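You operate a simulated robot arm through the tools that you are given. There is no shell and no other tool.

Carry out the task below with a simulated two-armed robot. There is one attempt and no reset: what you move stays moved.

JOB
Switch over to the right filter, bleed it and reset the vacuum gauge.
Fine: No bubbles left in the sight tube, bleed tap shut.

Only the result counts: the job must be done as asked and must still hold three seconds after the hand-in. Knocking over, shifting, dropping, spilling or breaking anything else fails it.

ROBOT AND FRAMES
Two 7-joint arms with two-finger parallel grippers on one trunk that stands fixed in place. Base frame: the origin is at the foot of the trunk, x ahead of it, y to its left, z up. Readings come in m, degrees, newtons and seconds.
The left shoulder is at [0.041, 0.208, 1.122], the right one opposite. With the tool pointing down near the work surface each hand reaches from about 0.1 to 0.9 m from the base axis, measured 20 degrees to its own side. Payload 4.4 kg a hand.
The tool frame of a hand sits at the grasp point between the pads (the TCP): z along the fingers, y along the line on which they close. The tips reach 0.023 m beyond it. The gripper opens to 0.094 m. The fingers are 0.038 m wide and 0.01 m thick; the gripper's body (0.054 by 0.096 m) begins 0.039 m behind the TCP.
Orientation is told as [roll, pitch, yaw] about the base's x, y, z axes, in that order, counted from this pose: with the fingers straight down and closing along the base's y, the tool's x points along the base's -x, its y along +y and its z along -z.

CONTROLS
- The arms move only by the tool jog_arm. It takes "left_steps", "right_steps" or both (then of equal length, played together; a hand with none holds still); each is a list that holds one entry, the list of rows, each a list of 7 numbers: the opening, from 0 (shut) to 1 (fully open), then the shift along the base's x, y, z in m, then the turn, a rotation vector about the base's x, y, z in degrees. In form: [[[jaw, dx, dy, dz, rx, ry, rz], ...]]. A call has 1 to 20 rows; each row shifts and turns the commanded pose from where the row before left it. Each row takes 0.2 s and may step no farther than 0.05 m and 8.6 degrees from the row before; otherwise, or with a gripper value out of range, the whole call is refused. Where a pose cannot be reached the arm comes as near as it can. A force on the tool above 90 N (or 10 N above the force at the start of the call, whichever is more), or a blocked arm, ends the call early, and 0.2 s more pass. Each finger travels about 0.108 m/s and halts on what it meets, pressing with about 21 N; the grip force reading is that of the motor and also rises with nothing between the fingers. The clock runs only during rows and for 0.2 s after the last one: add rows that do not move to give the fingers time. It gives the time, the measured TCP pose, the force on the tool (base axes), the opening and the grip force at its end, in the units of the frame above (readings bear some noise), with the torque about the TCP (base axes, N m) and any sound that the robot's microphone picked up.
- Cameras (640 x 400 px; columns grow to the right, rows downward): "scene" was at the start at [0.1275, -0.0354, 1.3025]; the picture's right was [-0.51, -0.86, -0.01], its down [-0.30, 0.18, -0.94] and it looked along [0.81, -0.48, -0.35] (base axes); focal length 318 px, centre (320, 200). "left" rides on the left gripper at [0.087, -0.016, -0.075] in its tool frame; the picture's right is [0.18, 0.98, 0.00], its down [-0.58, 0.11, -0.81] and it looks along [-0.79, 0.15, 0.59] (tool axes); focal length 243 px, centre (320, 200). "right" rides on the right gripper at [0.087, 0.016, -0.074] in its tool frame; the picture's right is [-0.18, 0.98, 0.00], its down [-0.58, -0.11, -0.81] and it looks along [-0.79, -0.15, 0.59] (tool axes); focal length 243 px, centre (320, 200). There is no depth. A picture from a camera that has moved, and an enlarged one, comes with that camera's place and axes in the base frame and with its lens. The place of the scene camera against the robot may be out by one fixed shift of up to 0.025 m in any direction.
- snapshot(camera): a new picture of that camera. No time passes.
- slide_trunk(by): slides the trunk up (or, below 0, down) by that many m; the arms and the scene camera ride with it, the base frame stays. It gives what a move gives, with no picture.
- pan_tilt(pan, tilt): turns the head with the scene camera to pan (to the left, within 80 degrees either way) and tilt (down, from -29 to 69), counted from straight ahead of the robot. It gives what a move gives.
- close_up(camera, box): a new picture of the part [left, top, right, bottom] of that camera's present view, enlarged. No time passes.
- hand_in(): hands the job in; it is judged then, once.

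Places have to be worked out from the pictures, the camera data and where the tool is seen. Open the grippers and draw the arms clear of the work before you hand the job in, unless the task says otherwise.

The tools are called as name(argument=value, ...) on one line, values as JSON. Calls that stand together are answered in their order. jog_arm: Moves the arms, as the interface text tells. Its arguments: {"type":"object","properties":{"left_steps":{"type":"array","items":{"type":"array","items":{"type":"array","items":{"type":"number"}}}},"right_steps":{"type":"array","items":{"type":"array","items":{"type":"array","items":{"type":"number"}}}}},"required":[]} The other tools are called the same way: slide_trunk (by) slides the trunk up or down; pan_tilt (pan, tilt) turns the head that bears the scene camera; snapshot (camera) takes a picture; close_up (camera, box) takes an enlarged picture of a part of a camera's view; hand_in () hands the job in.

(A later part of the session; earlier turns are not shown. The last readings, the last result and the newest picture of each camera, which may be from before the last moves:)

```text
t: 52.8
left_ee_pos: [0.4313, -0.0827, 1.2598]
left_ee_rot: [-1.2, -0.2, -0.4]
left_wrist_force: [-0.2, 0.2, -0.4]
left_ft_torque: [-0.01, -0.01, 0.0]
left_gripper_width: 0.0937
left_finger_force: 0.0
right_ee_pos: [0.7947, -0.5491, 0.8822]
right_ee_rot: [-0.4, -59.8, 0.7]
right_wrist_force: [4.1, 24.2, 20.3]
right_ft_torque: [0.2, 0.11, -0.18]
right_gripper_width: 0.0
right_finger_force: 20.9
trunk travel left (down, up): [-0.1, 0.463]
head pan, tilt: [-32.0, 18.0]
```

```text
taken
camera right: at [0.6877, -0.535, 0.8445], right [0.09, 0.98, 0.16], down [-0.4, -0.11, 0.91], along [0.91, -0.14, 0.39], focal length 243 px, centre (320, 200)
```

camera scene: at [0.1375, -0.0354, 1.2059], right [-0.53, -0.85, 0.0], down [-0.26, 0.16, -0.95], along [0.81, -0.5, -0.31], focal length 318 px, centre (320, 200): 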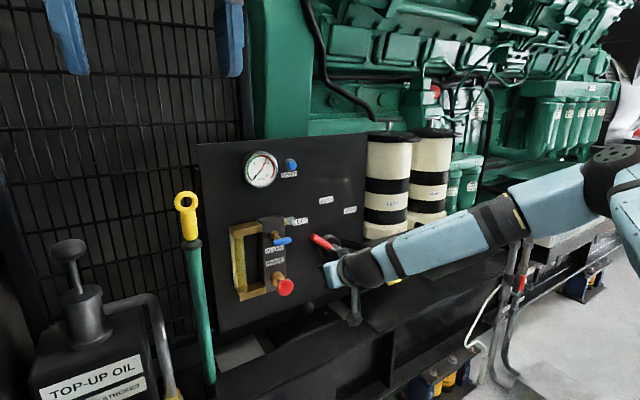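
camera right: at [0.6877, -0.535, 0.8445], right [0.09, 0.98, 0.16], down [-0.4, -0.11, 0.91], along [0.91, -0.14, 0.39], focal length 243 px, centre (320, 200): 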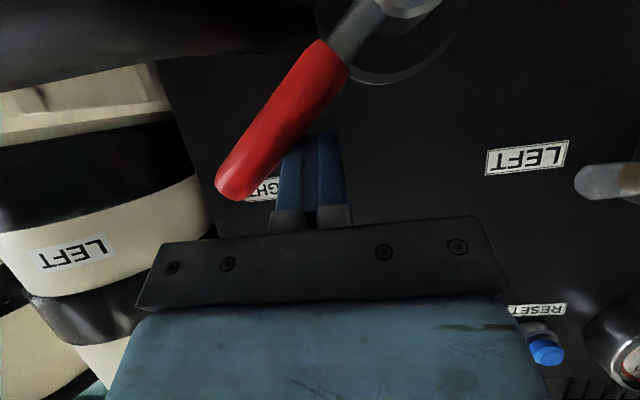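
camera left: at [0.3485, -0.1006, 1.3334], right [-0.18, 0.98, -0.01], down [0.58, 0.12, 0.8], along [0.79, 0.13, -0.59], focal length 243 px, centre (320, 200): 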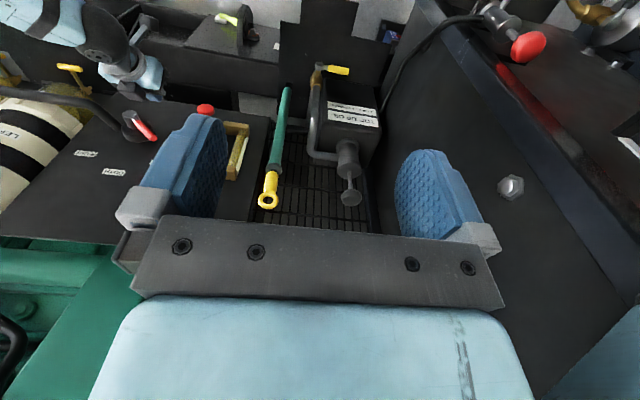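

The force jumped to about 30 N, so the lever is hard against its RIGHT stop. I'll back off up-left and retract from the panel.

jog_arm(right_steps=[[[0, 0, 0.008, 0.01, 0, 0, 0], [0, 0, 0.008, 0.01, 0, 0, 0], [0, -0.03, 0.0, 0.005, 0, 0, 0], [0, -0.035, 0.01, 0.005, 0, 0, 0], [0, -0.035, 0.02, 0.005, 0, 0, 0], [0, -0.035, 0.02, 0.005, 0, 0, 0], [0, 0, 0, 0, 0, 0, 0]]])

close_up(camera="scene", box=[200, 140, 400, 310])

snapshot(camera="right")

```text
t: 54.4
left_ee_pos: [0.4347, -0.0865, 1.2573]
left_ee_rot: [-0.9, 0.0, -0.3]
left_wrist_force: [0.4, 0.3, -1.1]
left_ft_torque: [-0.01, 0.0, 0.03]
left_gripper_width: 0.0939
left_finger_force: 0.0
right_ee_pos: [0.6608, -0.4865, 0.9146]
right_ee_rot: [-0.1, -59.4, 0.3]
right_wrist_force: [1.3, -0.1, 0.2]
right_ft_torque: [-0.01, 0.01, -0.02]
right_gripper_width: 0.0
right_finger_force: 21.1
trunk travel left (down, up): [-0.1, 0.463]
head pan, tilt: [-32.0, 18.0]
```

```text
2.35 times, centred on (300, 225) of scene
camera zoom: at [0.1376, -0.0354, 1.2059], right [-0.53, -0.85, 0.0], down [-0.26, 0.16, -0.95], along [0.81, -0.5, -0.31], focal length 750 px, centre (367, 141)
```

zoom: 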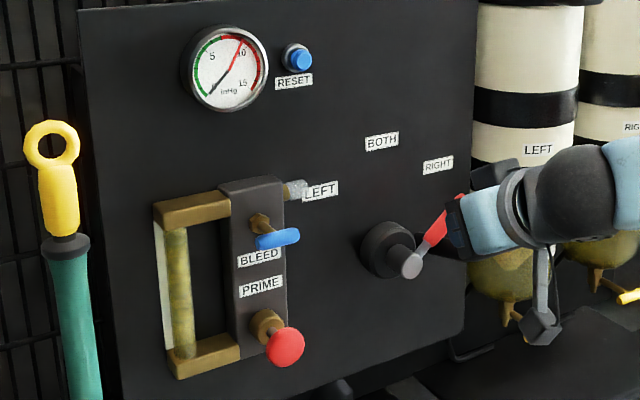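

```text
taken
camera right: at [0.5531, -0.4708, 0.8785], right [0.09, 0.98, 0.16], down [-0.4, -0.11, 0.91], along [0.91, -0.15, 0.38], focal length 243 px, centre (320, 200)
```

right: 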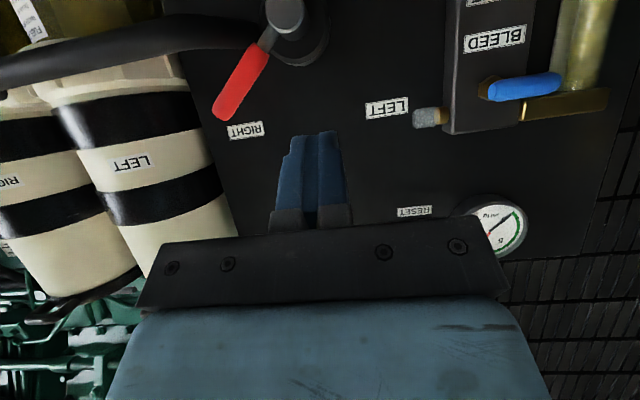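

The lever points at RIGHT. The bleed handle's bar is centred at about [0.773, −0.335, 0.895] and runs along y, about 0.049 m long. I'll move the closed fingers in front of and above its right end.

jog_arm(right_steps=[[[0, 0.004, 0.0334, 0.0086, 0, 0, 0], [0, 0.005, 0.0334, 0.0086, 0, 0, 0], [0, 0.005, 0.0334, 0.0086, 0, 0, 0], [0, 0.005, 0.0333, 0.0086, 0, 0, 0], [0, 0, 0, 0, 0, 0, 0]]])

close_up(camera="scene", box=[200, 140, 400, 310])

snapshot(camera="right")

```text
t: 55.6
left_ee_pos: [0.4336, -0.0859, 1.2566]
left_ee_rot: [-0.9, 0.0, -0.4]
left_wrist_force: [0.5, 0.7, 0.1]
left_ft_torque: [0.01, 0.0, 0.0]
left_gripper_width: 0.094
left_finger_force: 0.0
right_ee_pos: [0.6803, -0.3528, 0.9475]
right_ee_rot: [0.0, -59.4, 0.2]
right_wrist_force: [-0.4, -0.6, 0.8]
right_ft_torque: [-0.04, 0.0, -0.01]
right_gripper_width: 0.0
right_finger_force: 20.5
trunk travel left (down, up): [-0.1, 0.463]
head pan, tilt: [-32.0, 18.0]
```

```text
2.35 times, centred on (300, 225) of scene
camera zoom: at [0.1375, -0.0356, 1.2059], right [-0.53, -0.85, 0.0], down [-0.26, 0.16, -0.95], along [0.81, -0.5, -0.31], focal length 750 px, centre (367, 141)
```

zoom: 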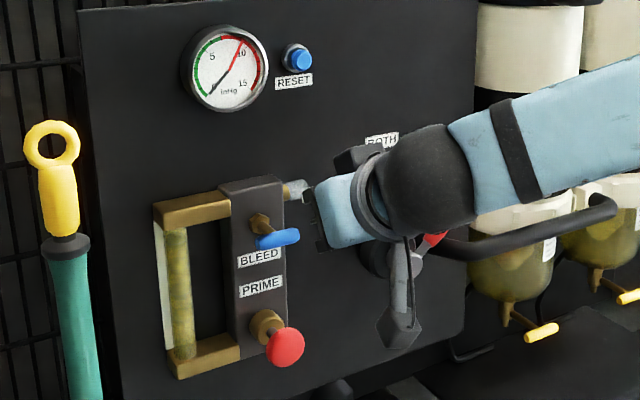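

```text
taken
camera right: at [0.5719, -0.3378, 0.9114], right [0.09, 0.98, 0.16], down [-0.4, -0.11, 0.91], along [0.91, -0.15, 0.38], focal length 243 px, centre (320, 200)
```

right: 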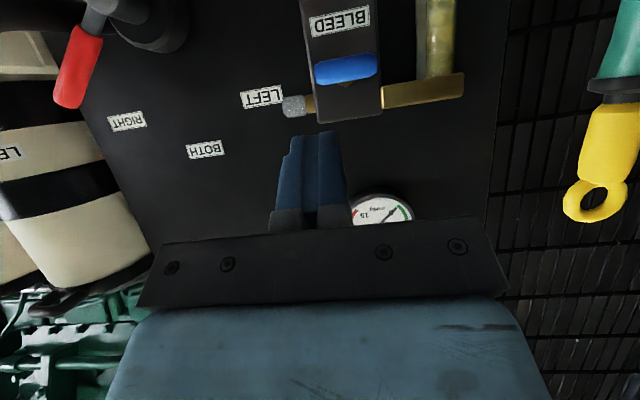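

The bar is confirmed at (y −0.335, z 0.895). I'll advance so that the fingers hover just above its right end.

jog_arm(right_steps=[[[0, 0.0225, 0, 0, 0, 0, 0], [0, 0.0225, 0, 0, 0, 0, 0], [0, 0.0225, 0, 0, 0, 0, 0], [0, 0.0225, 0, 0, 0, 0, 0], [0, 0, 0, 0, 0, 0, 0]]])

snapshot(camera="right")

close_up(camera="scene", box=[220, 180, 340, 280])

```text
t: 56.8
left_ee_pos: [0.4344, -0.0859, 1.2581]
left_ee_rot: [-0.8, 0.1, -0.5]
left_wrist_force: [-0.2, 0.0, 0.4]
left_ft_torque: [-0.01, 0.01, 0.0]
left_gripper_width: 0.0942
left_finger_force: 0.1
right_ee_pos: [0.7699, -0.3545, 0.9499]
right_ee_rot: [-0.1, -59.4, 0.2]
right_wrist_force: [-0.2, -0.4, -0.2]
right_ft_torque: [0.03, -0.01, 0.01]
right_gripper_width: 0.0
right_finger_force: 21.2
trunk travel left (down, up): [-0.1, 0.463]
head pan, tilt: [-32.0, 18.0]
```

```text
taken
camera right: at [0.6619, -0.3379, 0.9139], right [0.09, 0.98, 0.16], down [-0.4, -0.11, 0.91], along [0.91, -0.15, 0.38], focal length 243 px, centre (320, 200)
```

right: 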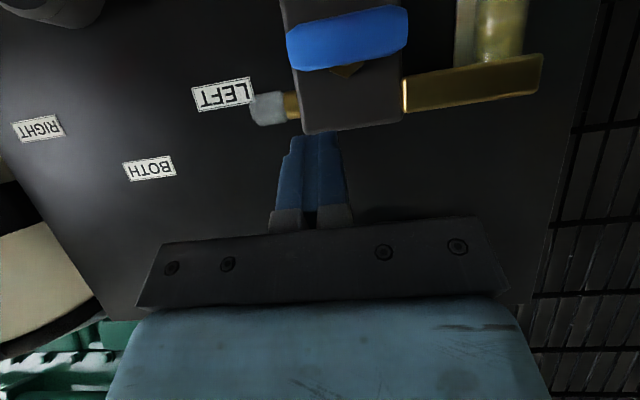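

```text
4.00 times, centred on (280, 230) of scene
camera zoom: at [0.1373, -0.0353, 1.206], right [-0.53, -0.85, 0.0], down [-0.26, 0.16, -0.95], along [0.81, -0.5, -0.31], focal length 1274 px, centre (480, 80)
```

zoom: 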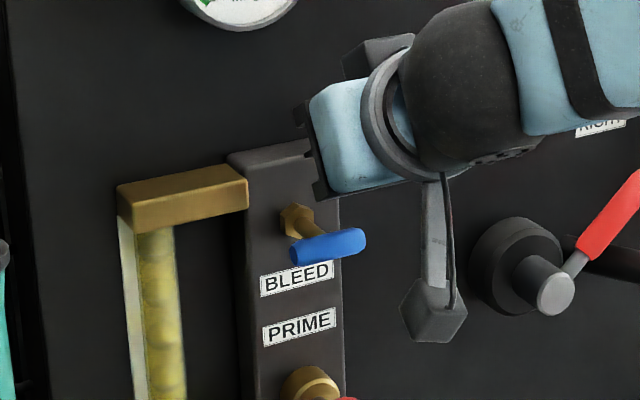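

Everything lines up. I'll press down on the bar's right end in small steps towards about 45°, watching the force to learn whether the tap turns this way.

jog_arm(right_steps=[[[0, 0, -0.0075, -0.012, 0, 0, 0], [0, 0, 0, -0.01, 0, 0, 0], [0, 0, -0.001, -0.005, 0, 0, 0], [0, 0, 0, -0.004, 0, 0, 0], [0, 0, 0, 0, 0, 0, 0]]])

snapshot(camera="right")

close_up(camera="scene", box=[220, 180, 340, 280])

```text
t: 58.0
left_ee_pos: [0.4323, -0.0852, 1.2588]
left_ee_rot: [-0.8, 0.0, -0.4]
left_wrist_force: [-0.7, -0.1, 0.5]
left_ft_torque: [0.04, 0.03, 0.02]
left_gripper_width: 0.094
left_finger_force: 0.0
right_ee_pos: [0.7701, -0.3637, 0.9248]
right_ee_rot: [-0.3, -59.8, 0.3]
right_wrist_force: [16.2, -4.5, 25.8]
right_ft_torque: [0.08, -0.7, 0.1]
right_gripper_width: 0.0004
right_finger_force: 21.1
trunk travel left (down, up): [-0.1, 0.463]
head pan, tilt: [-32.0, 18.0]
```

```text
taken
camera right: at [0.6624, -0.3473, 0.8877], right [0.09, 0.98, 0.16], down [-0.41, -0.11, 0.91], along [0.91, -0.15, 0.39], focal length 243 px, centre (320, 200)
```

right: 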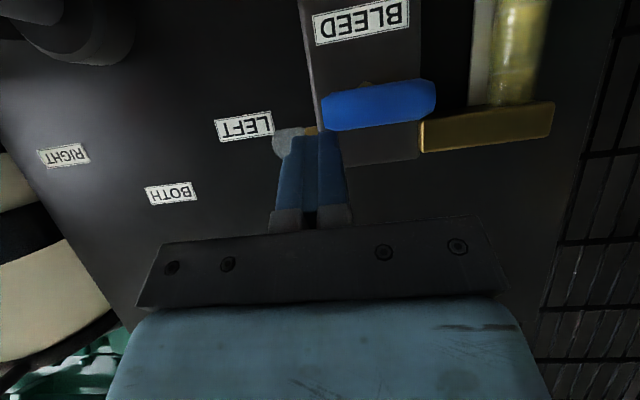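

```text
4.00 times, centred on (280, 230) of scene
camera zoom: at [0.1359, -0.0344, 1.2066], right [-0.53, -0.85, 0.0], down [-0.26, 0.16, -0.95], along [0.81, -0.5, -0.31], focal length 1274 px, centre (480, 80)
```

zoom: 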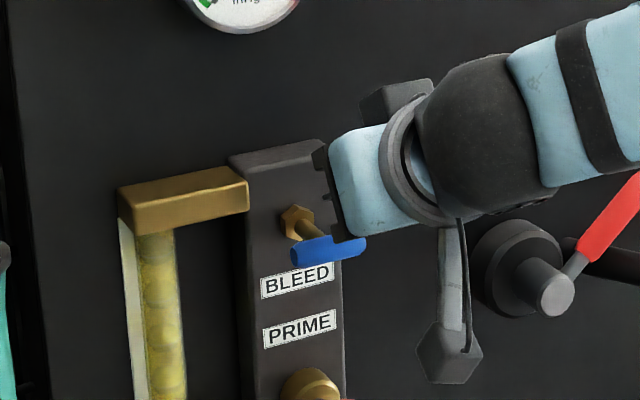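

About 26 N and no rotation: the tap is against its stop that way, so it opens the other way (right end up). I'll lift off, retract, and come in below the right end.

jog_arm(right_steps=[[[0, 0, 0, 0.012, 0, 0, 0], [0, -0.03, 0, 0.008, 0, 0, 0], [0, -0.03, 0, 0, 0, 0, 0], [0, 0, 0, -0.03, 0, 0, 0], [0, 0, 0, -0.03, 0, 0, 0], [0, 0, 0, -0.028, 0, 0, 0], [0, 0, 0, 0, 0, 0, 0]]])

snapshot(camera="right")

close_up(camera="scene", box=[220, 180, 340, 280])

```text
t: 59.6
left_ee_pos: [0.4343, -0.0862, 1.2573]
left_ee_rot: [-0.8, 0.1, -0.5]
left_wrist_force: [-0.1, 1.0, -0.7]
left_ft_torque: [0.0, -0.01, -0.01]
left_gripper_width: 0.094
left_finger_force: 0.1
right_ee_pos: [0.7097, -0.3632, 0.8513]
right_ee_rot: [-0.3, -59.4, 0.3]
right_wrist_force: [0.1, 0.2, 0.4]
right_ft_torque: [0.01, -0.03, -0.02]
right_gripper_width: 0.0
right_finger_force: 20.8
trunk travel left (down, up): [-0.1, 0.463]
head pan, tilt: [-32.0, 18.0]
```

```text
taken
camera right: at [0.6029, -0.347, 0.8137], right [0.09, 0.98, 0.16], down [-0.4, -0.11, 0.91], along [0.91, -0.15, 0.38], focal length 243 px, centre (320, 200)
```

right: 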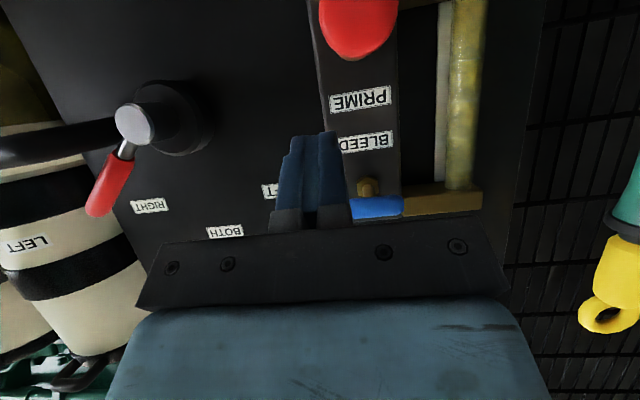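

```text
4.00 times, centred on (280, 230) of scene
camera zoom: at [0.1371, -0.035, 1.206], right [-0.53, -0.85, 0.0], down [-0.26, 0.16, -0.95], along [0.81, -0.5, -0.31], focal length 1274 px, centre (480, 80)
```

zoom: 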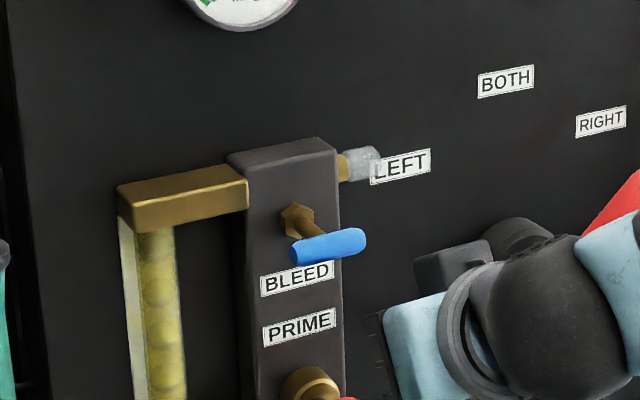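

Now the fingers are below the bar's right end. I'll advance and push it upward in small steps.

jog_arm(right_steps=[[[0, 0.02, 0, 0, 0, 0, 0], [0, 0.02, 0, 0, 0, 0, 0], [0, 0.02, 0, 0, 0, 0, 0], [0, 0, 0, 0.01, 0, 0, 0], [0, 0, 0, 0.008, 0, 0, 0], [0, 0, 0, 0.005, 0, 0, 0], [0, 0, 0, 0, 0, 0, 0]]])

snapshot(camera="right")

close_up(camera="scene", box=[220, 180, 340, 280])

```text
t: 61.2
left_ee_pos: [0.4332, -0.0879, 1.2577]
left_ee_rot: [-0.9, 0.2, -0.4]
left_wrist_force: [-0.3, 0.1, -0.6]
left_ft_torque: [-0.06, 0.0, 0.03]
left_gripper_width: 0.0941
left_finger_force: 0.0
right_ee_pos: [0.7695, -0.3621, 0.8746]
right_ee_rot: [-0.1, -59.3, 0.3]
right_wrist_force: [-1.5, -1.1, -0.3]
right_ft_torque: [-0.02, -0.04, 0.01]
right_gripper_width: 0.0
right_finger_force: 21.2
trunk travel left (down, up): [-0.1, 0.463]
head pan, tilt: [-32.0, 18.0]
```

```text
taken
camera right: at [0.6621, -0.347, 0.838], right [0.09, 0.98, 0.16], down [-0.4, -0.11, 0.91], along [0.91, -0.15, 0.38], focal length 243 px, centre (320, 200)
```

right: 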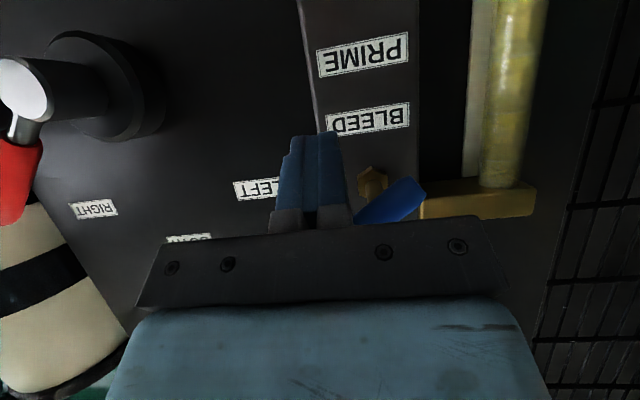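

```text
4.00 times, centred on (280, 230) of scene
camera zoom: at [0.1374, -0.0355, 1.206], right [-0.53, -0.85, 0.0], down [-0.26, 0.16, -0.95], along [0.81, -0.5, -0.31], focal length 1274 px, centre (480, 80)
```

zoom: 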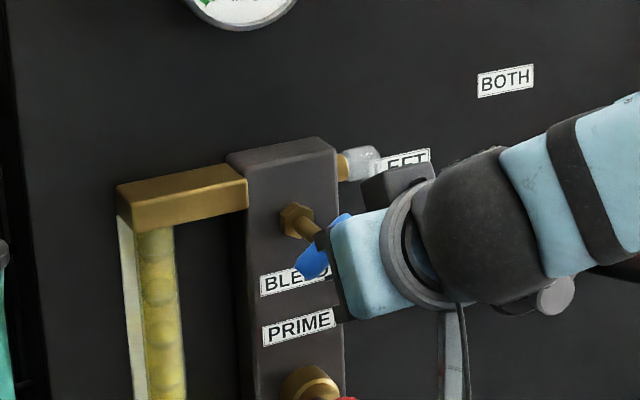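

The handle is turning freely this way (about 40° now). I'll continue the arc to bring it to vertical.

jog_arm(right_steps=[[[0, 0, 0.002, 0.005, 0, 0, 0], [0, 0, 0.005, 0.005, 0, 0, 0], [0, 0, 0.004, 0.003, 0, 0, 0], [0, 0, 0, 0, 0, 0, 0]]])

snapshot(camera="right")

close_up(camera="scene", box=[220, 180, 340, 280])

```text
t: 62.2
left_ee_pos: [0.4347, -0.0876, 1.2572]
left_ee_rot: [-0.8, 0.2, -0.5]
left_wrist_force: [0.4, 0.0, 0.3]
left_ft_torque: [0.0, -0.02, 0.03]
left_gripper_width: 0.0938
left_finger_force: 0.0
right_ee_pos: [0.7696, -0.3544, 0.8858]
right_ee_rot: [0.0, -59.4, -0.1]
right_wrist_force: [-6.6, -15.9, -5.5]
right_ft_torque: [0.02, -0.02, 0.02]
right_gripper_width: 0.0
right_finger_force: 21.1
trunk travel left (down, up): [-0.1, 0.463]
head pan, tilt: [-32.0, 18.0]
```

```text
taken
camera right: at [0.6618, -0.3387, 0.8496], right [0.1, 0.98, 0.16], down [-0.4, -0.11, 0.91], along [0.91, -0.15, 0.38], focal length 243 px, centre (320, 200)
```

right: 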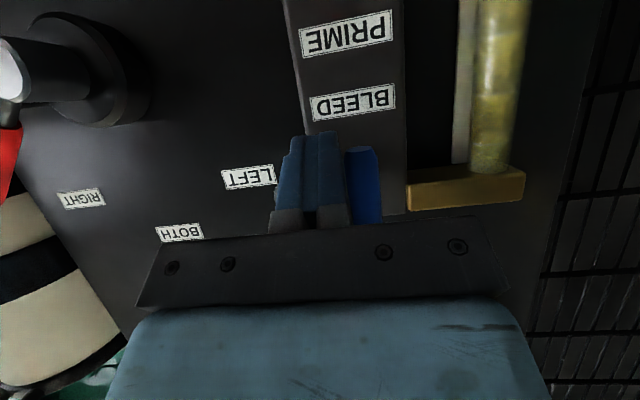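

```text
4.00 times, centred on (280, 230) of scene
camera zoom: at [0.1374, -0.0369, 1.2058], right [-0.53, -0.85, 0.0], down [-0.26, 0.17, -0.95], along [0.81, -0.5, -0.31], focal length 1274 px, centre (480, 80)
```

zoom: 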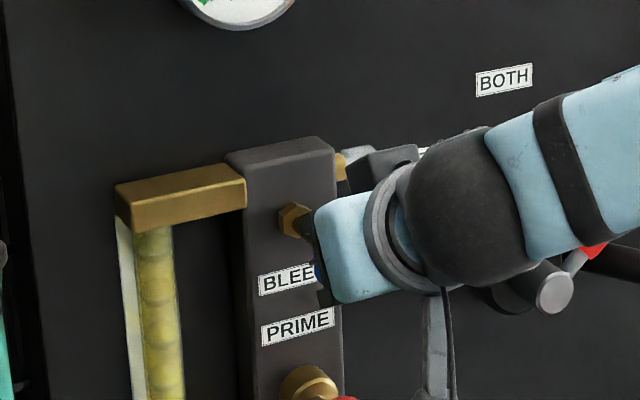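

The handle is vertical and against its open stop (16 N sideways). I'll ease off, retract, and move in front of the PRIME knob.

jog_arm(right_steps=[[[0, 0, -0.012, 0, 0, 0, 0], [0, -0.03, 0, 0, 0, 0, 0], [0, -0.03, 0, 0, 0, 0, 0], [0, -0.03, 0, 0, 0, 0, 0], [0, 0, 0.0074, -0.0298, 0, 0, 0], [0, 0, 0.0074, -0.0298, 0, 0, 0], [0, 0, 0.0074, -0.0298, 0, 0, 0], [0, 0, 0.0074, -0.0298, 0, 0, 0], [0, 0, 0, 0, 0, 0, 0]]])

snapshot(camera="right")

close_up(camera="scene", box=[210, 160, 370, 300])

```text
t: 64.2
left_ee_pos: [0.4341, -0.0861, 1.2574]
left_ee_rot: [-0.9, 0.2, -0.4]
left_wrist_force: [0.5, 0.9, -0.7]
left_ft_torque: [-0.05, -0.02, 0.02]
left_gripper_width: 0.094
left_finger_force: 0.2
right_ee_pos: [0.6801, -0.3333, 0.7661]
right_ee_rot: [-0.1, -59.4, 0.2]
right_wrist_force: [-0.2, 0.6, 0.0]
right_ft_torque: [-0.01, 0.0, -0.02]
right_gripper_width: 0.0
right_finger_force: 21.2
trunk travel left (down, up): [-0.1, 0.463]
head pan, tilt: [-32.0, 18.0]
```

```text
taken
camera right: at [0.5712, -0.3174, 0.7301], right [0.09, 0.98, 0.16], down [-0.4, -0.11, 0.91], along [0.91, -0.15, 0.38], focal length 243 px, centre (320, 200)
```

right: 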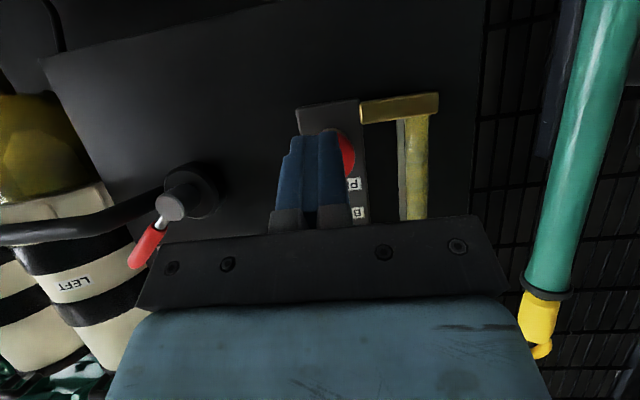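

```text
2.86 times, centred on (290, 230) of scene
camera zoom: at [0.1373, -0.0354, 1.206], right [-0.53, -0.85, 0.0], down [-0.26, 0.16, -0.95], along [0.81, -0.5, -0.31], focal length 910 px, centre (406, 114)
```

zoom: 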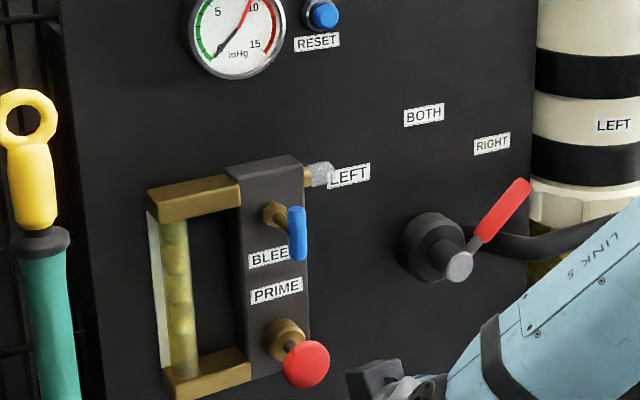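

The bleed handle is now vertical (open), and the lever is at RIGHT. The prime knob is at about (y −0.337, z 0.771); I'll approach it to near contact and then press in small steps.

jog_arm(right_steps=[[[0, 0.025, -0.003, 0, 0, 0, 0], [0, 0.025, 0, 0, 0, 0, 0], [0, 0.006, 0, 0, 0, 0, 0], [0, 0.006, 0, 0, 0, 0, 0], [0, 0, 0, 0, 0, 0, 0]]])

close_up(camera="scene", box=[230, 200, 350, 300])

```text
t: 65.4
left_ee_pos: [0.4338, -0.0862, 1.2577]
left_ee_rot: [-0.9, 0.1, -0.3]
left_wrist_force: [-0.6, 0.6, 0.8]
left_ft_torque: [0.03, -0.02, -0.04]
left_gripper_width: 0.0939
left_finger_force: 0.2
right_ee_pos: [0.7386, -0.3401, 0.7718]
right_ee_rot: [-0.1, -59.4, 0.2]
right_wrist_force: [-5.8, -0.6, -2.7]
right_ft_torque: [-0.02, 0.02, -0.01]
right_gripper_width: 0.0001
right_finger_force: 20.8
right hand out of reach, approached as far as the arm can: row 4
trunk travel left (down, up): [-0.1, 0.463]
head pan, tilt: [-32.0, 18.0]
```

```text
4.00 times, centred on (290, 250) of scene
camera zoom: at [0.1372, -0.0354, 1.206], right [-0.53, -0.85, 0.0], down [-0.26, 0.16, -0.95], along [0.81, -0.5, -0.31], focal length 1274 px, centre (440, 0)
```

zoom: 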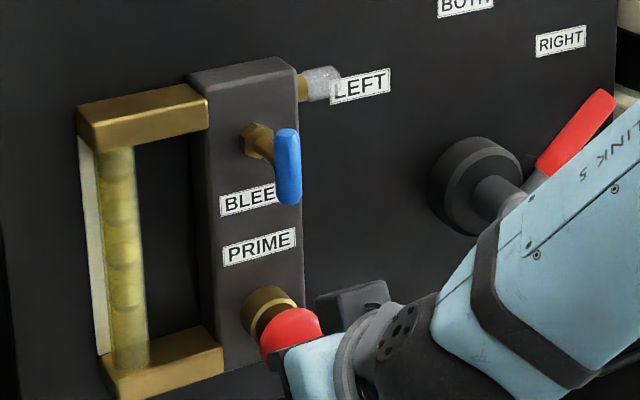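

The arm again hit its lower limit here, just touching the knob (6 N). I'll retract and lift the right hand, then look at the left arm to judge whether the trunk can go lower.

jog_arm(right_steps=[[[0, -0.03, 0, 0, 0, 0, 0], [0, -0.03, 0, 0.02, 0, 0, 0], [0, 0, 0, 0.03, 0, 0, 0], [0, 0, 0, 0, 0, 0, 0]]])

pan_tilt(pan=55, tilt=20)

snapshot(camera="scene")

snapshot(camera="left")

```text
t: 66.4
left_ee_pos: [0.434, -0.0862, 1.2576]
left_ee_rot: [-1.0, 0.1, -0.4]
left_wrist_force: [-0.1, -0.3, -0.1]
left_ft_torque: [0.0, 0.02, 0.02]
left_gripper_width: 0.094
left_finger_force: 0.1
right_ee_pos: [0.6781, -0.3405, 0.8219]
right_ee_rot: [-0.1, -59.4, 0.3]
right_wrist_force: [-0.5, 0.6, 0.0]
right_ft_torque: [0.0, 0.0, -0.02]
right_gripper_width: 0.0
right_finger_force: 20.9
trunk travel left (down, up): [-0.1, 0.463]
head pan, tilt: [-32.0, 18.0]
```

```text
t: 68.0
left_ee_pos: [0.436, -0.0872, 1.2572]
left_ee_rot: [-0.9, 0.0, -0.4]
left_wrist_force: [-0.9, 0.5, 0.3]
left_ft_torque: [0.02, 0.01, 0.02]
left_gripper_width: 0.0942
left_finger_force: 0.0
right_ee_pos: [0.6783, -0.3403, 0.8222]
right_ee_rot: [0.0, -59.4, 0.2]
right_wrist_force: [-0.8, -0.5, 0.3]
right_ft_torque: [-0.04, -0.02, -0.01]
right_gripper_width: 0.0001
right_finger_force: 21.0
trunk travel left (down, up): [-0.1, 0.463]
head pan, tilt: [55.0, 20.0]
```

```text
taken
camera scene: at [0.1118, 0.0904, 1.2027], right [0.82, -0.57, 0.0], down [-0.2, -0.28, -0.94], along [0.54, 0.77, -0.34], focal length 318 px, centre (320, 200)
```

scene: 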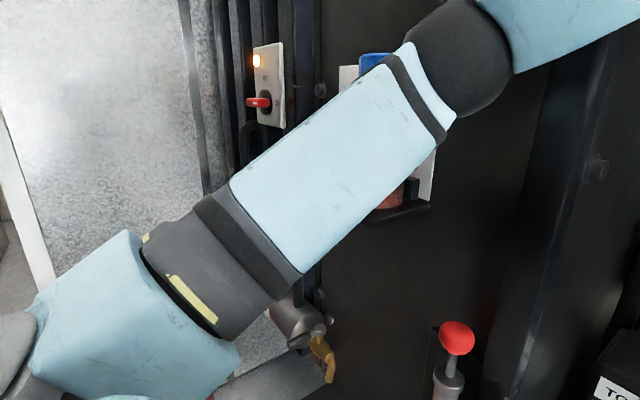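

```text
taken
camera left: at [0.3484, -0.1005, 1.3334], right [-0.18, 0.98, -0.01], down [0.58, 0.12, 0.8], along [0.79, 0.13, -0.59], focal length 243 px, centre (320, 200)
```

left: 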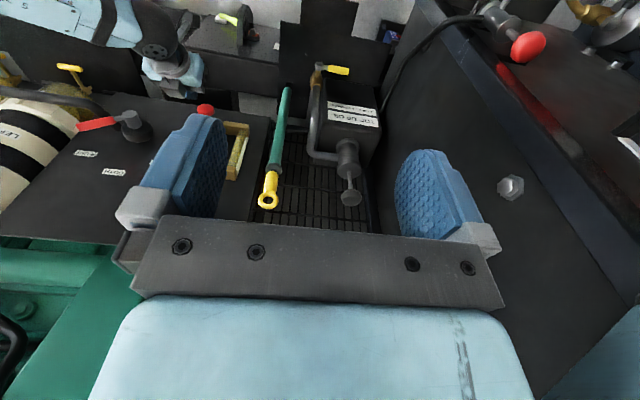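

The left upper arm passes close to the bottle on the wall, so before lowering further I'll raise the left hand (and bring it slightly inward) to lift its elbow clear.

jog_arm(left_steps=[[[1, -0.003, -0.005, 0.02, 0, 0, 0], [1, -0.003, -0.005, 0.02, 0, 0, 0], [1, -0.003, -0.005, 0.02, 0, 0, 0], [1, -0.003, -0.005, 0.02, 0, 0, 0], [1, 0, 0, 0, 0, 0, 0]]])

snapshot(camera="scene")

```text
t: 69.2
left_ee_pos: [0.4244, -0.1052, 1.339]
left_ee_rot: [-0.9, 0.2, -0.4]
left_wrist_force: [0.0, 0.4, -0.4]
left_ft_torque: [0.02, 0.01, 0.02]
left_gripper_width: 0.0939
left_finger_force: 0.0
right_ee_pos: [0.6786, -0.3392, 0.8213]
right_ee_rot: [-0.1, -59.4, 0.2]
right_wrist_force: [0.1, 0.7, 0.2]
right_ft_torque: [0.01, -0.04, 0.01]
right_gripper_width: 0.0
right_finger_force: 21.2
trunk travel left (down, up): [-0.1, 0.463]
head pan, tilt: [55.0, 20.0]
```

```text
taken
camera scene: at [0.1121, 0.0905, 1.2026], right [0.82, -0.57, 0.0], down [-0.2, -0.28, -0.94], along [0.54, 0.77, -0.34], focal length 318 px, centre (320, 200)
```

scene: 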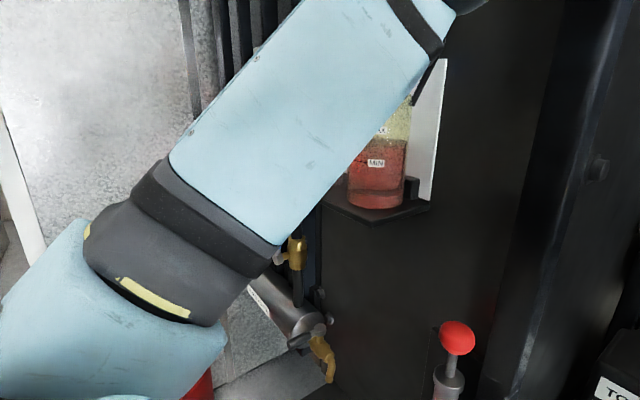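

The left elbow is now well up and clear of the bottle. I'll lower the trunk by 0.06 m and check for any disturbance.

slide_trunk(by=-0.06)

snapshot(camera="scene")

```text
t: 70.2
left_ee_pos: [0.4225, -0.1044, 1.2783]
left_ee_rot: [-0.9, 0.2, -0.4]
left_wrist_force: [-0.8, 0.2, 0.8]
left_ft_torque: [-0.01, 0.0, 0.01]
left_gripper_width: 0.094
left_finger_force: 0.0
right_ee_pos: [0.6781, -0.3403, 0.762]
right_ee_rot: [-0.3, -59.5, 0.1]
right_wrist_force: [-0.2, 0.0, -0.6]
right_ft_torque: [-0.02, -0.01, -0.03]
right_gripper_width: 0.0001
right_finger_force: 21.5
trunk travel left (down, up): [-0.04, 0.523]
head pan, tilt: [55.0, 20.0]
```

```text
taken
camera scene: at [0.1114, 0.0906, 1.1428], right [0.82, -0.57, 0.0], down [-0.2, -0.28, -0.94], along [0.54, 0.77, -0.34], focal length 318 px, centre (320, 200)
```

scene: 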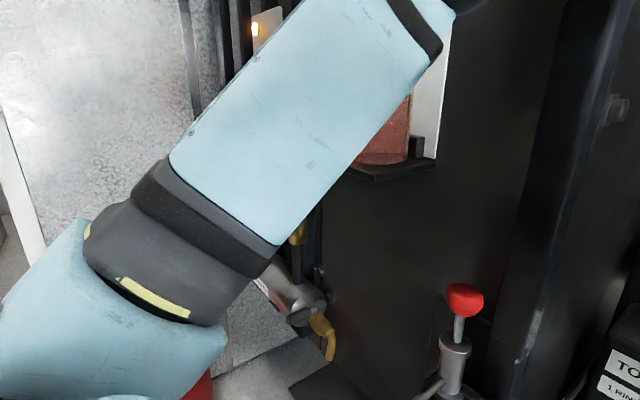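

No contact (left attitude unchanged). Head back to the panel, and I'll bring the fingers to the prime knob and press gently.

pan_tilt(pan=-28, tilt=18)

jog_arm(right_steps=[[[0, 0.025, 0.0015, 0.003, 0, 0, 0], [0, 0.025, 0.0015, 0.002, 0, 0, 0], [0, 0.006, 0, 0, 0, 0, 0], [0, 0, 0, 0, 0, 0, 0]]])

snapshot(camera="scene")

close_up(camera="scene", box=[200, 160, 340, 280])

```text
t: 71.8
left_ee_pos: [0.4234, -0.1039, 1.2792]
left_ee_rot: [-0.8, 0.1, -0.4]
left_wrist_force: [0.6, 0.2, 0.3]
left_ft_torque: [0.0, -0.02, 0.0]
left_gripper_width: 0.0943
left_finger_force: 0.0
right_ee_pos: [0.6787, -0.3401, 0.7622]
right_ee_rot: [-0.1, -59.3, 0.2]
right_wrist_force: [-1.2, -0.4, -0.8]
right_ft_torque: [0.01, 0.0, 0.01]
right_gripper_width: 0.0
right_finger_force: 21.8
trunk travel left (down, up): [-0.04, 0.523]
head pan, tilt: [-28.0, 18.0]
```

```text
t: 72.8
left_ee_pos: [0.4234, -0.1055, 1.278]
left_ee_rot: [-0.9, 0.2, -0.4]
left_wrist_force: [0.1, 0.1, 0.6]
left_ft_torque: [0.01, -0.03, 0.01]
left_gripper_width: 0.094
left_finger_force: 0.1
right_ee_pos: [0.7338, -0.3393, 0.7668]
right_ee_rot: [0.0, -59.4, 0.2]
right_wrist_force: [-5.0, -1.7, -1.5]
right_ft_torque: [0.03, 0.04, -0.06]
right_gripper_width: 0.0
right_finger_force: 20.8
trunk travel left (down, up): [-0.04, 0.523]
head pan, tilt: [-28.0, 18.0]
```

```text
taken
camera scene: at [0.1406, -0.0299, 1.1459], right [-0.47, -0.88, 0.0], down [-0.27, 0.15, -0.95], along [0.84, -0.45, -0.31], focal length 318 px, centre (320, 200)
```

scene: 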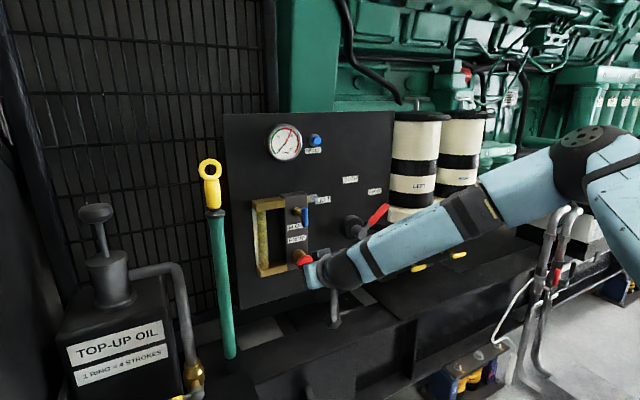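

```text
3.33 times, centred on (270, 220) of scene
camera zoom: at [0.1406, -0.0299, 1.1459], right [-0.47, -0.88, 0.0], down [-0.27, 0.15, -0.95], along [0.84, -0.45, -0.31], focal length 1062 px, centre (487, 133)
```

zoom: 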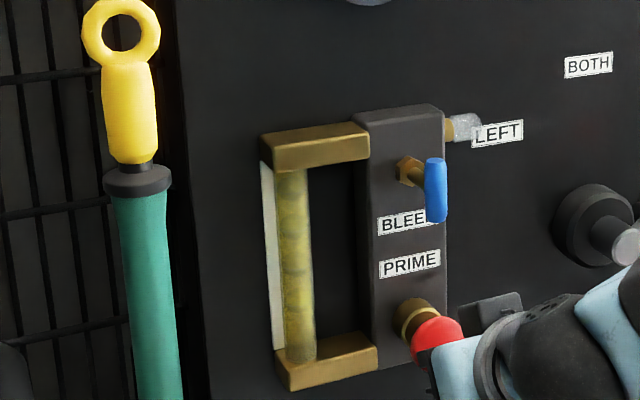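

I'm touching the knob (5 N). Pressing on in small steps now.

jog_arm(right_steps=[[[0, 0.006, 0, 0, 0, 0, 0], [0, 0.006, 0, 0, 0, 0, 0], [0, 0, 0, 0, 0, 0, 0]]])

close_up(camera="scene", box=[200, 160, 340, 280])

```text
t: 73.6
left_ee_pos: [0.4226, -0.1058, 1.2788]
left_ee_rot: [-1.0, 0.1, -0.4]
left_wrist_force: [-0.6, 0.7, 0.0]
left_ft_torque: [-0.03, 0.03, 0.03]
left_gripper_width: 0.0939
left_finger_force: 0.0
right_ee_pos: [0.7467, -0.338, 0.768]
right_ee_rot: [-0.2, -59.5, 0.3]
right_wrist_force: [-10.9, -2.2, -3.1]
right_ft_torque: [-0.1, 0.06, -0.06]
right_gripper_width: 0.0
right_finger_force: 21.7
trunk travel left (down, up): [-0.04, 0.523]
head pan, tilt: [-28.0, 18.0]
```

```text
3.33 times, centred on (270, 220) of scene
camera zoom: at [0.1403, -0.0299, 1.146], right [-0.47, -0.88, 0.0], down [-0.27, 0.15, -0.95], along [0.84, -0.45, -0.31], focal length 1062 px, centre (487, 133)
```

zoom: 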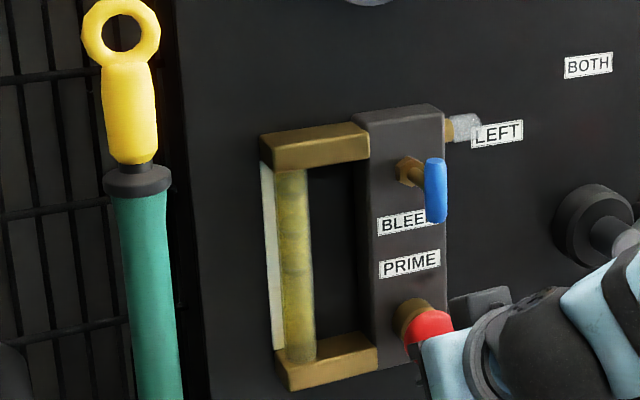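

The plunger is spring-loaded (11 N at 13 mm) and bubbles look fewer already. I'll press a bit further to find the end of the stroke.

jog_arm(right_steps=[[[0, 0.004, 0, 0, 0, 0, 0], [0, 0.004, 0, 0, 0, 0, 0], [0, 0, 0, 0, 0, 0, 0]]])

close_up(camera="scene", box=[200, 160, 340, 280])

```text
t: 74.4
left_ee_pos: [0.416, -0.1059, 1.2806]
left_ee_rot: [-0.8, -0.3, -0.4]
left_wrist_force: [0.1, 0.6, -0.4]
left_ft_torque: [-0.02, 0.0, -0.03]
left_gripper_width: 0.0938
left_finger_force: 0.0
right_ee_pos: [0.7497, -0.3372, 0.7667]
right_ee_rot: [0.1, -59.2, 0.1]
right_wrist_force: [-83.9, -16.4, -3.7]
right_ft_torque: [-0.48, -0.35, -0.39]
right_gripper_width: 0.0
right_finger_force: 21.1
trunk travel left (down, up): [-0.04, 0.523]
head pan, tilt: [-28.0, 18.0]
```

```text
3.33 times, centred on (270, 220) of scene
camera zoom: at [0.1353, -0.0308, 1.1467], right [-0.47, -0.88, 0.0], down [-0.27, 0.15, -0.95], along [0.84, -0.45, -0.3], focal length 1062 px, centre (487, 133)
```

zoom: 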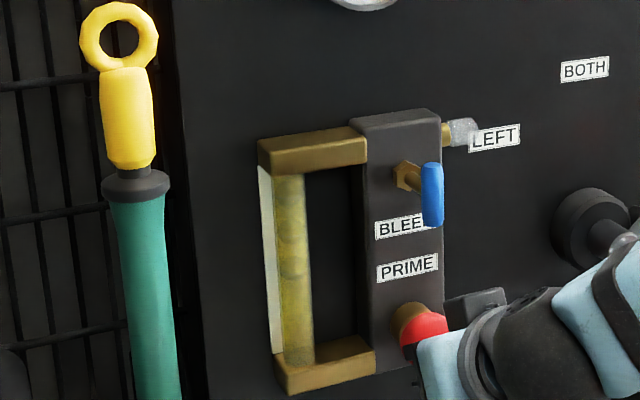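

End of stroke is at TCP x≈0.748 (hard stop). I'll release fully, then do two measured strokes and watch the bubbles.

jog_arm(right_steps=[[[0, -0.014, 0, 0, 0, 0, 0], [0, -0.013, 0, 0, 0, 0, 0], [0, 0, 0, 0, 0, 0, 0], [0, 0.01, 0, 0, 0, 0, 0], [0, 0.0095, 0, 0, 0, 0, 0], [0, 0, 0, 0, 0, 0, 0], [0, -0.01, 0, 0, 0, 0, 0], [0, -0.0095, 0, 0, 0, 0, 0], [0, 0, 0, 0, 0, 0, 0]]])

close_up(camera="scene", box=[200, 160, 340, 280])

```text
t: 76.4
left_ee_pos: [0.4229, -0.1053, 1.2794]
left_ee_rot: [-0.8, 0.0, -0.4]
left_wrist_force: [1.4, 0.4, 0.1]
left_ft_torque: [0.01, 0.01, 0.0]
left_gripper_width: 0.0939
left_finger_force: 0.1
right_ee_pos: [0.7271, -0.3378, 0.7674]
right_ee_rot: [-0.2, -59.4, 0.2]
right_wrist_force: [-2.5, 0.3, 0.8]
right_ft_torque: [0.01, -0.05, 0.03]
right_gripper_width: 0.0001
right_finger_force: 21.1
trunk travel left (down, up): [-0.04, 0.523]
head pan, tilt: [-28.0, 18.0]
```

```text
3.33 times, centred on (270, 220) of scene
camera zoom: at [0.1406, -0.0296, 1.146], right [-0.47, -0.88, 0.0], down [-0.27, 0.15, -0.95], along [0.84, -0.45, -0.31], focal length 1062 px, centre (487, 133)
```

zoom: 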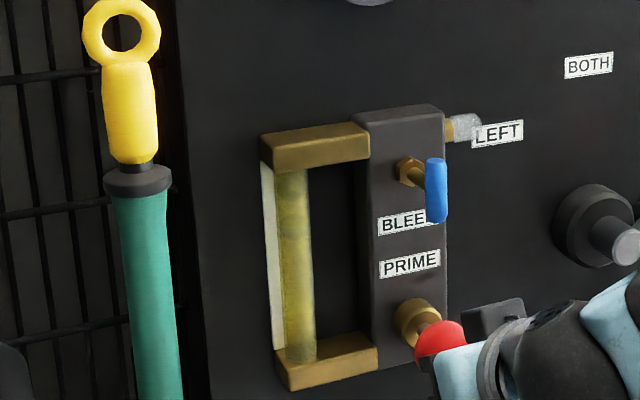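

The knob springs back. Let me look closely at the sight tube.

close_up(camera="scene", box=[248, 190, 312, 286])

snapshot(camera="right")

close_up(camera="left", box=[150, 80, 270, 180])

```text
4.17 times, centred on (280, 238) of scene
camera zoom: at [0.1406, -0.0296, 1.146], right [-0.47, -0.88, 0.0], down [-0.27, 0.15, -0.95], along [0.84, -0.45, -0.31], focal length 1327 px, centre (487, 42)
```

zoom: 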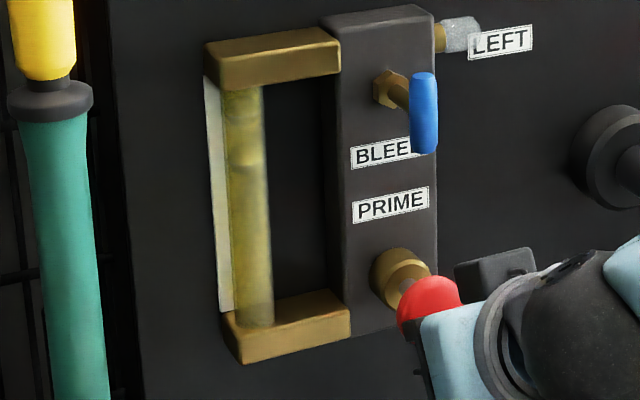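

```text
taken
camera right: at [0.6199, -0.3215, 0.7307], right [0.09, 0.98, 0.16], down [-0.4, -0.11, 0.91], along [0.91, -0.15, 0.38], focal length 243 px, centre (320, 200)
```

right: 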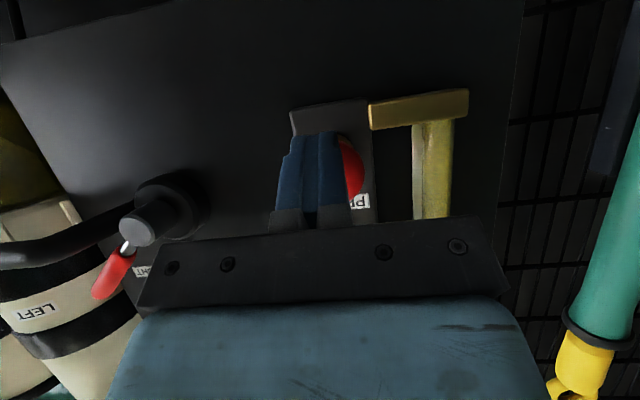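

```text
4.00 times, centred on (210, 130) of left
camera zoom: at [0.337, -0.1191, 1.3544], right [-0.18, 0.98, -0.01], down [0.58, 0.12, 0.8], along [0.79, 0.13, -0.59], focal length 970 px, centre (760, 480)
```

zoom: 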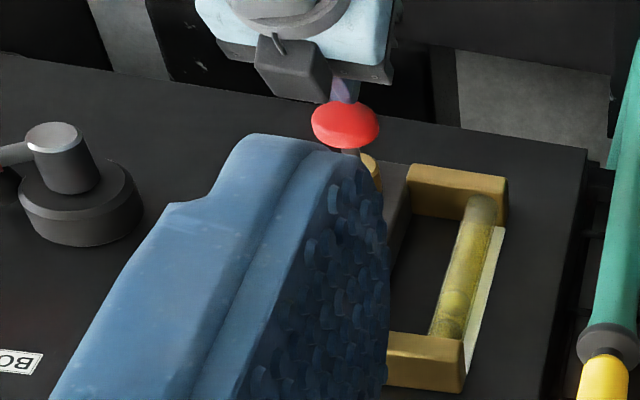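

About two bubbles remain near the tube's top. I'll give two more full strokes with complete release in between.

jog_arm(right_steps=[[[0, -0.005, 0, 0, 0, 0, 0], [0, 0, 0, 0, 0, 0, 0], [0, 0.0125, 0, 0, 0, 0, 0], [0, 0.012, 0, 0, 0, 0, 0], [0, 0, 0, 0, 0, 0, 0], [0, -0.0125, 0, 0, 0, 0, 0], [0, -0.012, 0, 0, 0, 0, 0], [0, 0, 0, 0, 0, 0, 0], [0, 0, 0, 0, 0, 0, 0], [0, 0.0125, 0, 0, 0, 0, 0], [0, 0.012, 0, 0, 0, 0, 0], [0, 0, 0, 0, 0, 0, 0], [0, -0.0125, 0, 0, 0, 0, 0], [0, -0.012, 0, 0, 0, 0, 0], [0, 0, 0, 0, 0, 0, 0]]])

close_up(camera="scene", box=[248, 190, 312, 286])

close_up(camera="left", box=[200, 100, 270, 180])

```text
t: 79.6
left_ee_pos: [0.4229, -0.1049, 1.2787]
left_ee_rot: [-0.9, 0.1, -0.4]
left_wrist_force: [0.4, 0.6, -0.3]
left_ft_torque: [-0.03, 0.02, 0.01]
left_gripper_width: 0.094
left_finger_force: 0.0
right_ee_pos: [0.7219, -0.3371, 0.7683]
right_ee_rot: [-0.3, -59.5, 0.2]
right_wrist_force: [-0.2, 0.0, 0.6]
right_ft_torque: [0.01, -0.02, -0.01]
right_gripper_width: 0.0
right_finger_force: 21.0
trunk travel left (down, up): [-0.04, 0.523]
head pan, tilt: [-28.0, 18.0]
```

```text
4.17 times, centred on (280, 238) of scene
camera zoom: at [0.1407, -0.0296, 1.1459], right [-0.47, -0.88, 0.0], down [-0.27, 0.15, -0.95], along [0.84, -0.45, -0.31], focal length 1327 px, centre (487, 42)
```

zoom: 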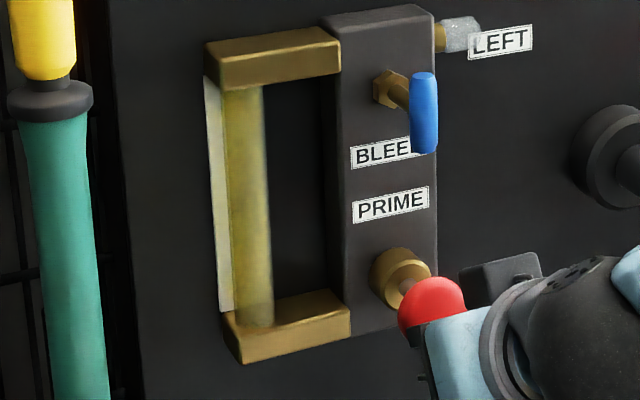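

```text
5.00 times, centred on (235, 140) of left
camera zoom: at [0.3372, -0.1191, 1.3544], right [-0.18, 0.98, -0.01], down [0.58, 0.12, 0.8], along [0.79, 0.13, -0.59], focal length 1213 px, centre (745, 500)
```

zoom: 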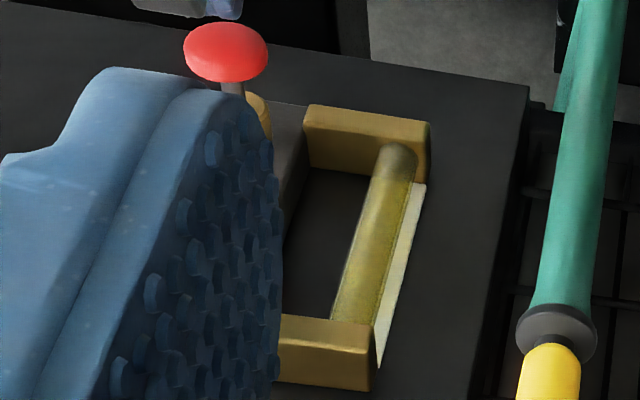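

The tube looks free of bubbles in both views. I'll zoom in further to be sure before shutting the tap.

close_up(camera="scene", box=[262, 205, 294, 270])

close_up(camera="left", box=[222, 115, 252, 165])

```text
6.15 times, centred on (278, 238) of scene
camera zoom: at [0.1407, -0.0296, 1.1459], right [-0.47, -0.88, 0.0], down [-0.27, 0.15, -0.95], along [0.84, -0.45, -0.31], focal length 1960 px, centre (578, -31)
```

zoom: 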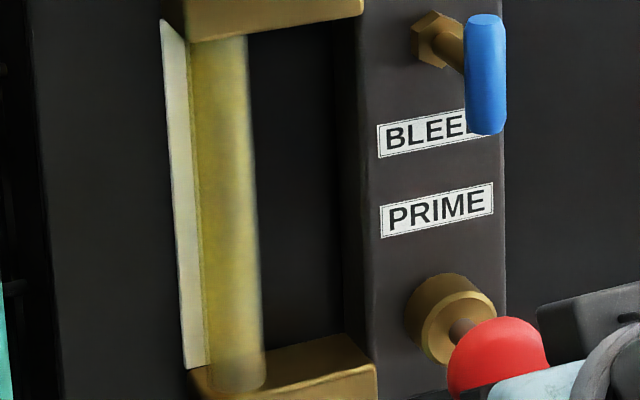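

```text
8.00 times, centred on (237, 140) of left
camera zoom: at [0.3372, -0.1191, 1.3544], right [-0.18, 0.98, -0.01], down [0.58, 0.12, 0.8], along [0.79, 0.13, -0.59], focal length 1941 px, centre (984, 680)
```

zoom: 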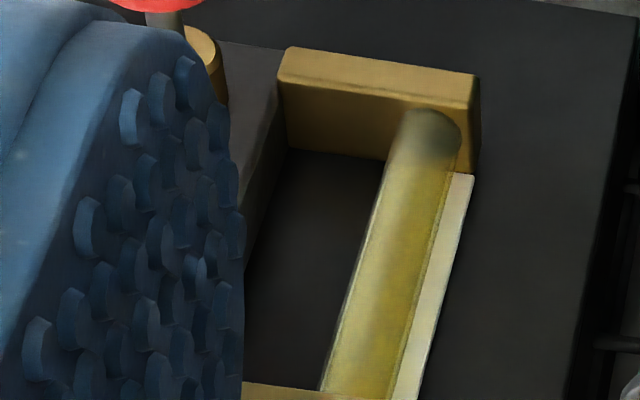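

The tube is clear of bubbles. Next I'll shut the tap: retract, rise to below-right of the now vertical handle, and advance beside its lower end.

jog_arm(right_steps=[[[0, -0.032, 0, 0, 0, 0, 0], [0, 0, -0.0145, 0.044, 0, 0, 0], [0, 0, -0.0145, 0.044, 0, 0, 0], [0, 0.027, 0, 0, 0, 0, 0], [0, 0.027, 0, 0, 0, 0, 0], [0, 0.026, 0, 0, 0, 0, 0], [0, 0, 0, 0, 0, 0, 0]]])

snapshot(camera="right")

close_up(camera="scene", box=[230, 170, 350, 270])

```text
t: 81.2
left_ee_pos: [0.4222, -0.1053, 1.2776]
left_ee_rot: [-0.9, 0.1, -0.3]
left_wrist_force: [0.1, 0.5, 0.6]
left_ft_torque: [0.0, -0.01, 0.0]
left_gripper_width: 0.0939
left_finger_force: 0.1
right_ee_pos: [0.7719, -0.3656, 0.8566]
right_ee_rot: [-0.1, -59.4, 0.2]
right_wrist_force: [-0.5, -0.8, -0.1]
right_ft_torque: [-0.01, 0.0, -0.03]
right_gripper_width: 0.0
right_finger_force: 20.9
trunk travel left (down, up): [-0.04, 0.523]
head pan, tilt: [-28.0, 18.0]
```

```text
taken
camera right: at [0.6641, -0.3494, 0.8206], right [0.09, 0.98, 0.16], down [-0.4, -0.11, 0.91], along [0.91, -0.15, 0.38], focal length 243 px, centre (320, 200)
```

right: 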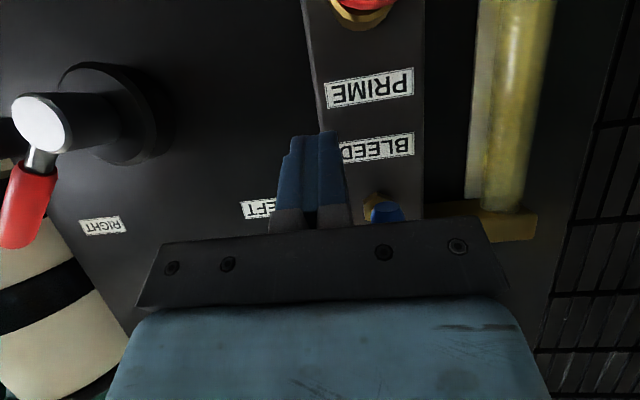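

```text
4.00 times, centred on (290, 220) of scene
camera zoom: at [0.1406, -0.0296, 1.146], right [-0.47, -0.88, 0.0], down [-0.27, 0.15, -0.95], along [0.84, -0.45, -0.31], focal length 1274 px, centre (440, 120)
```

zoom: 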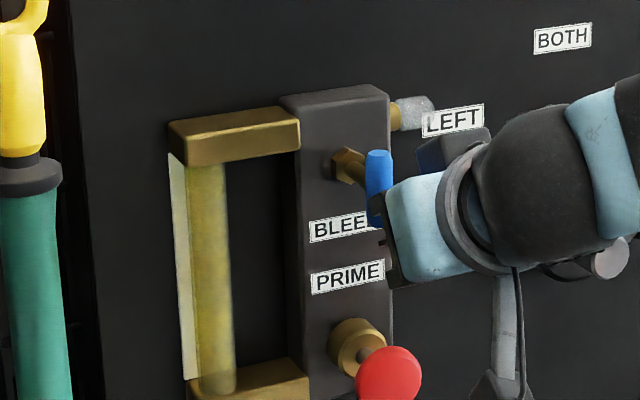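

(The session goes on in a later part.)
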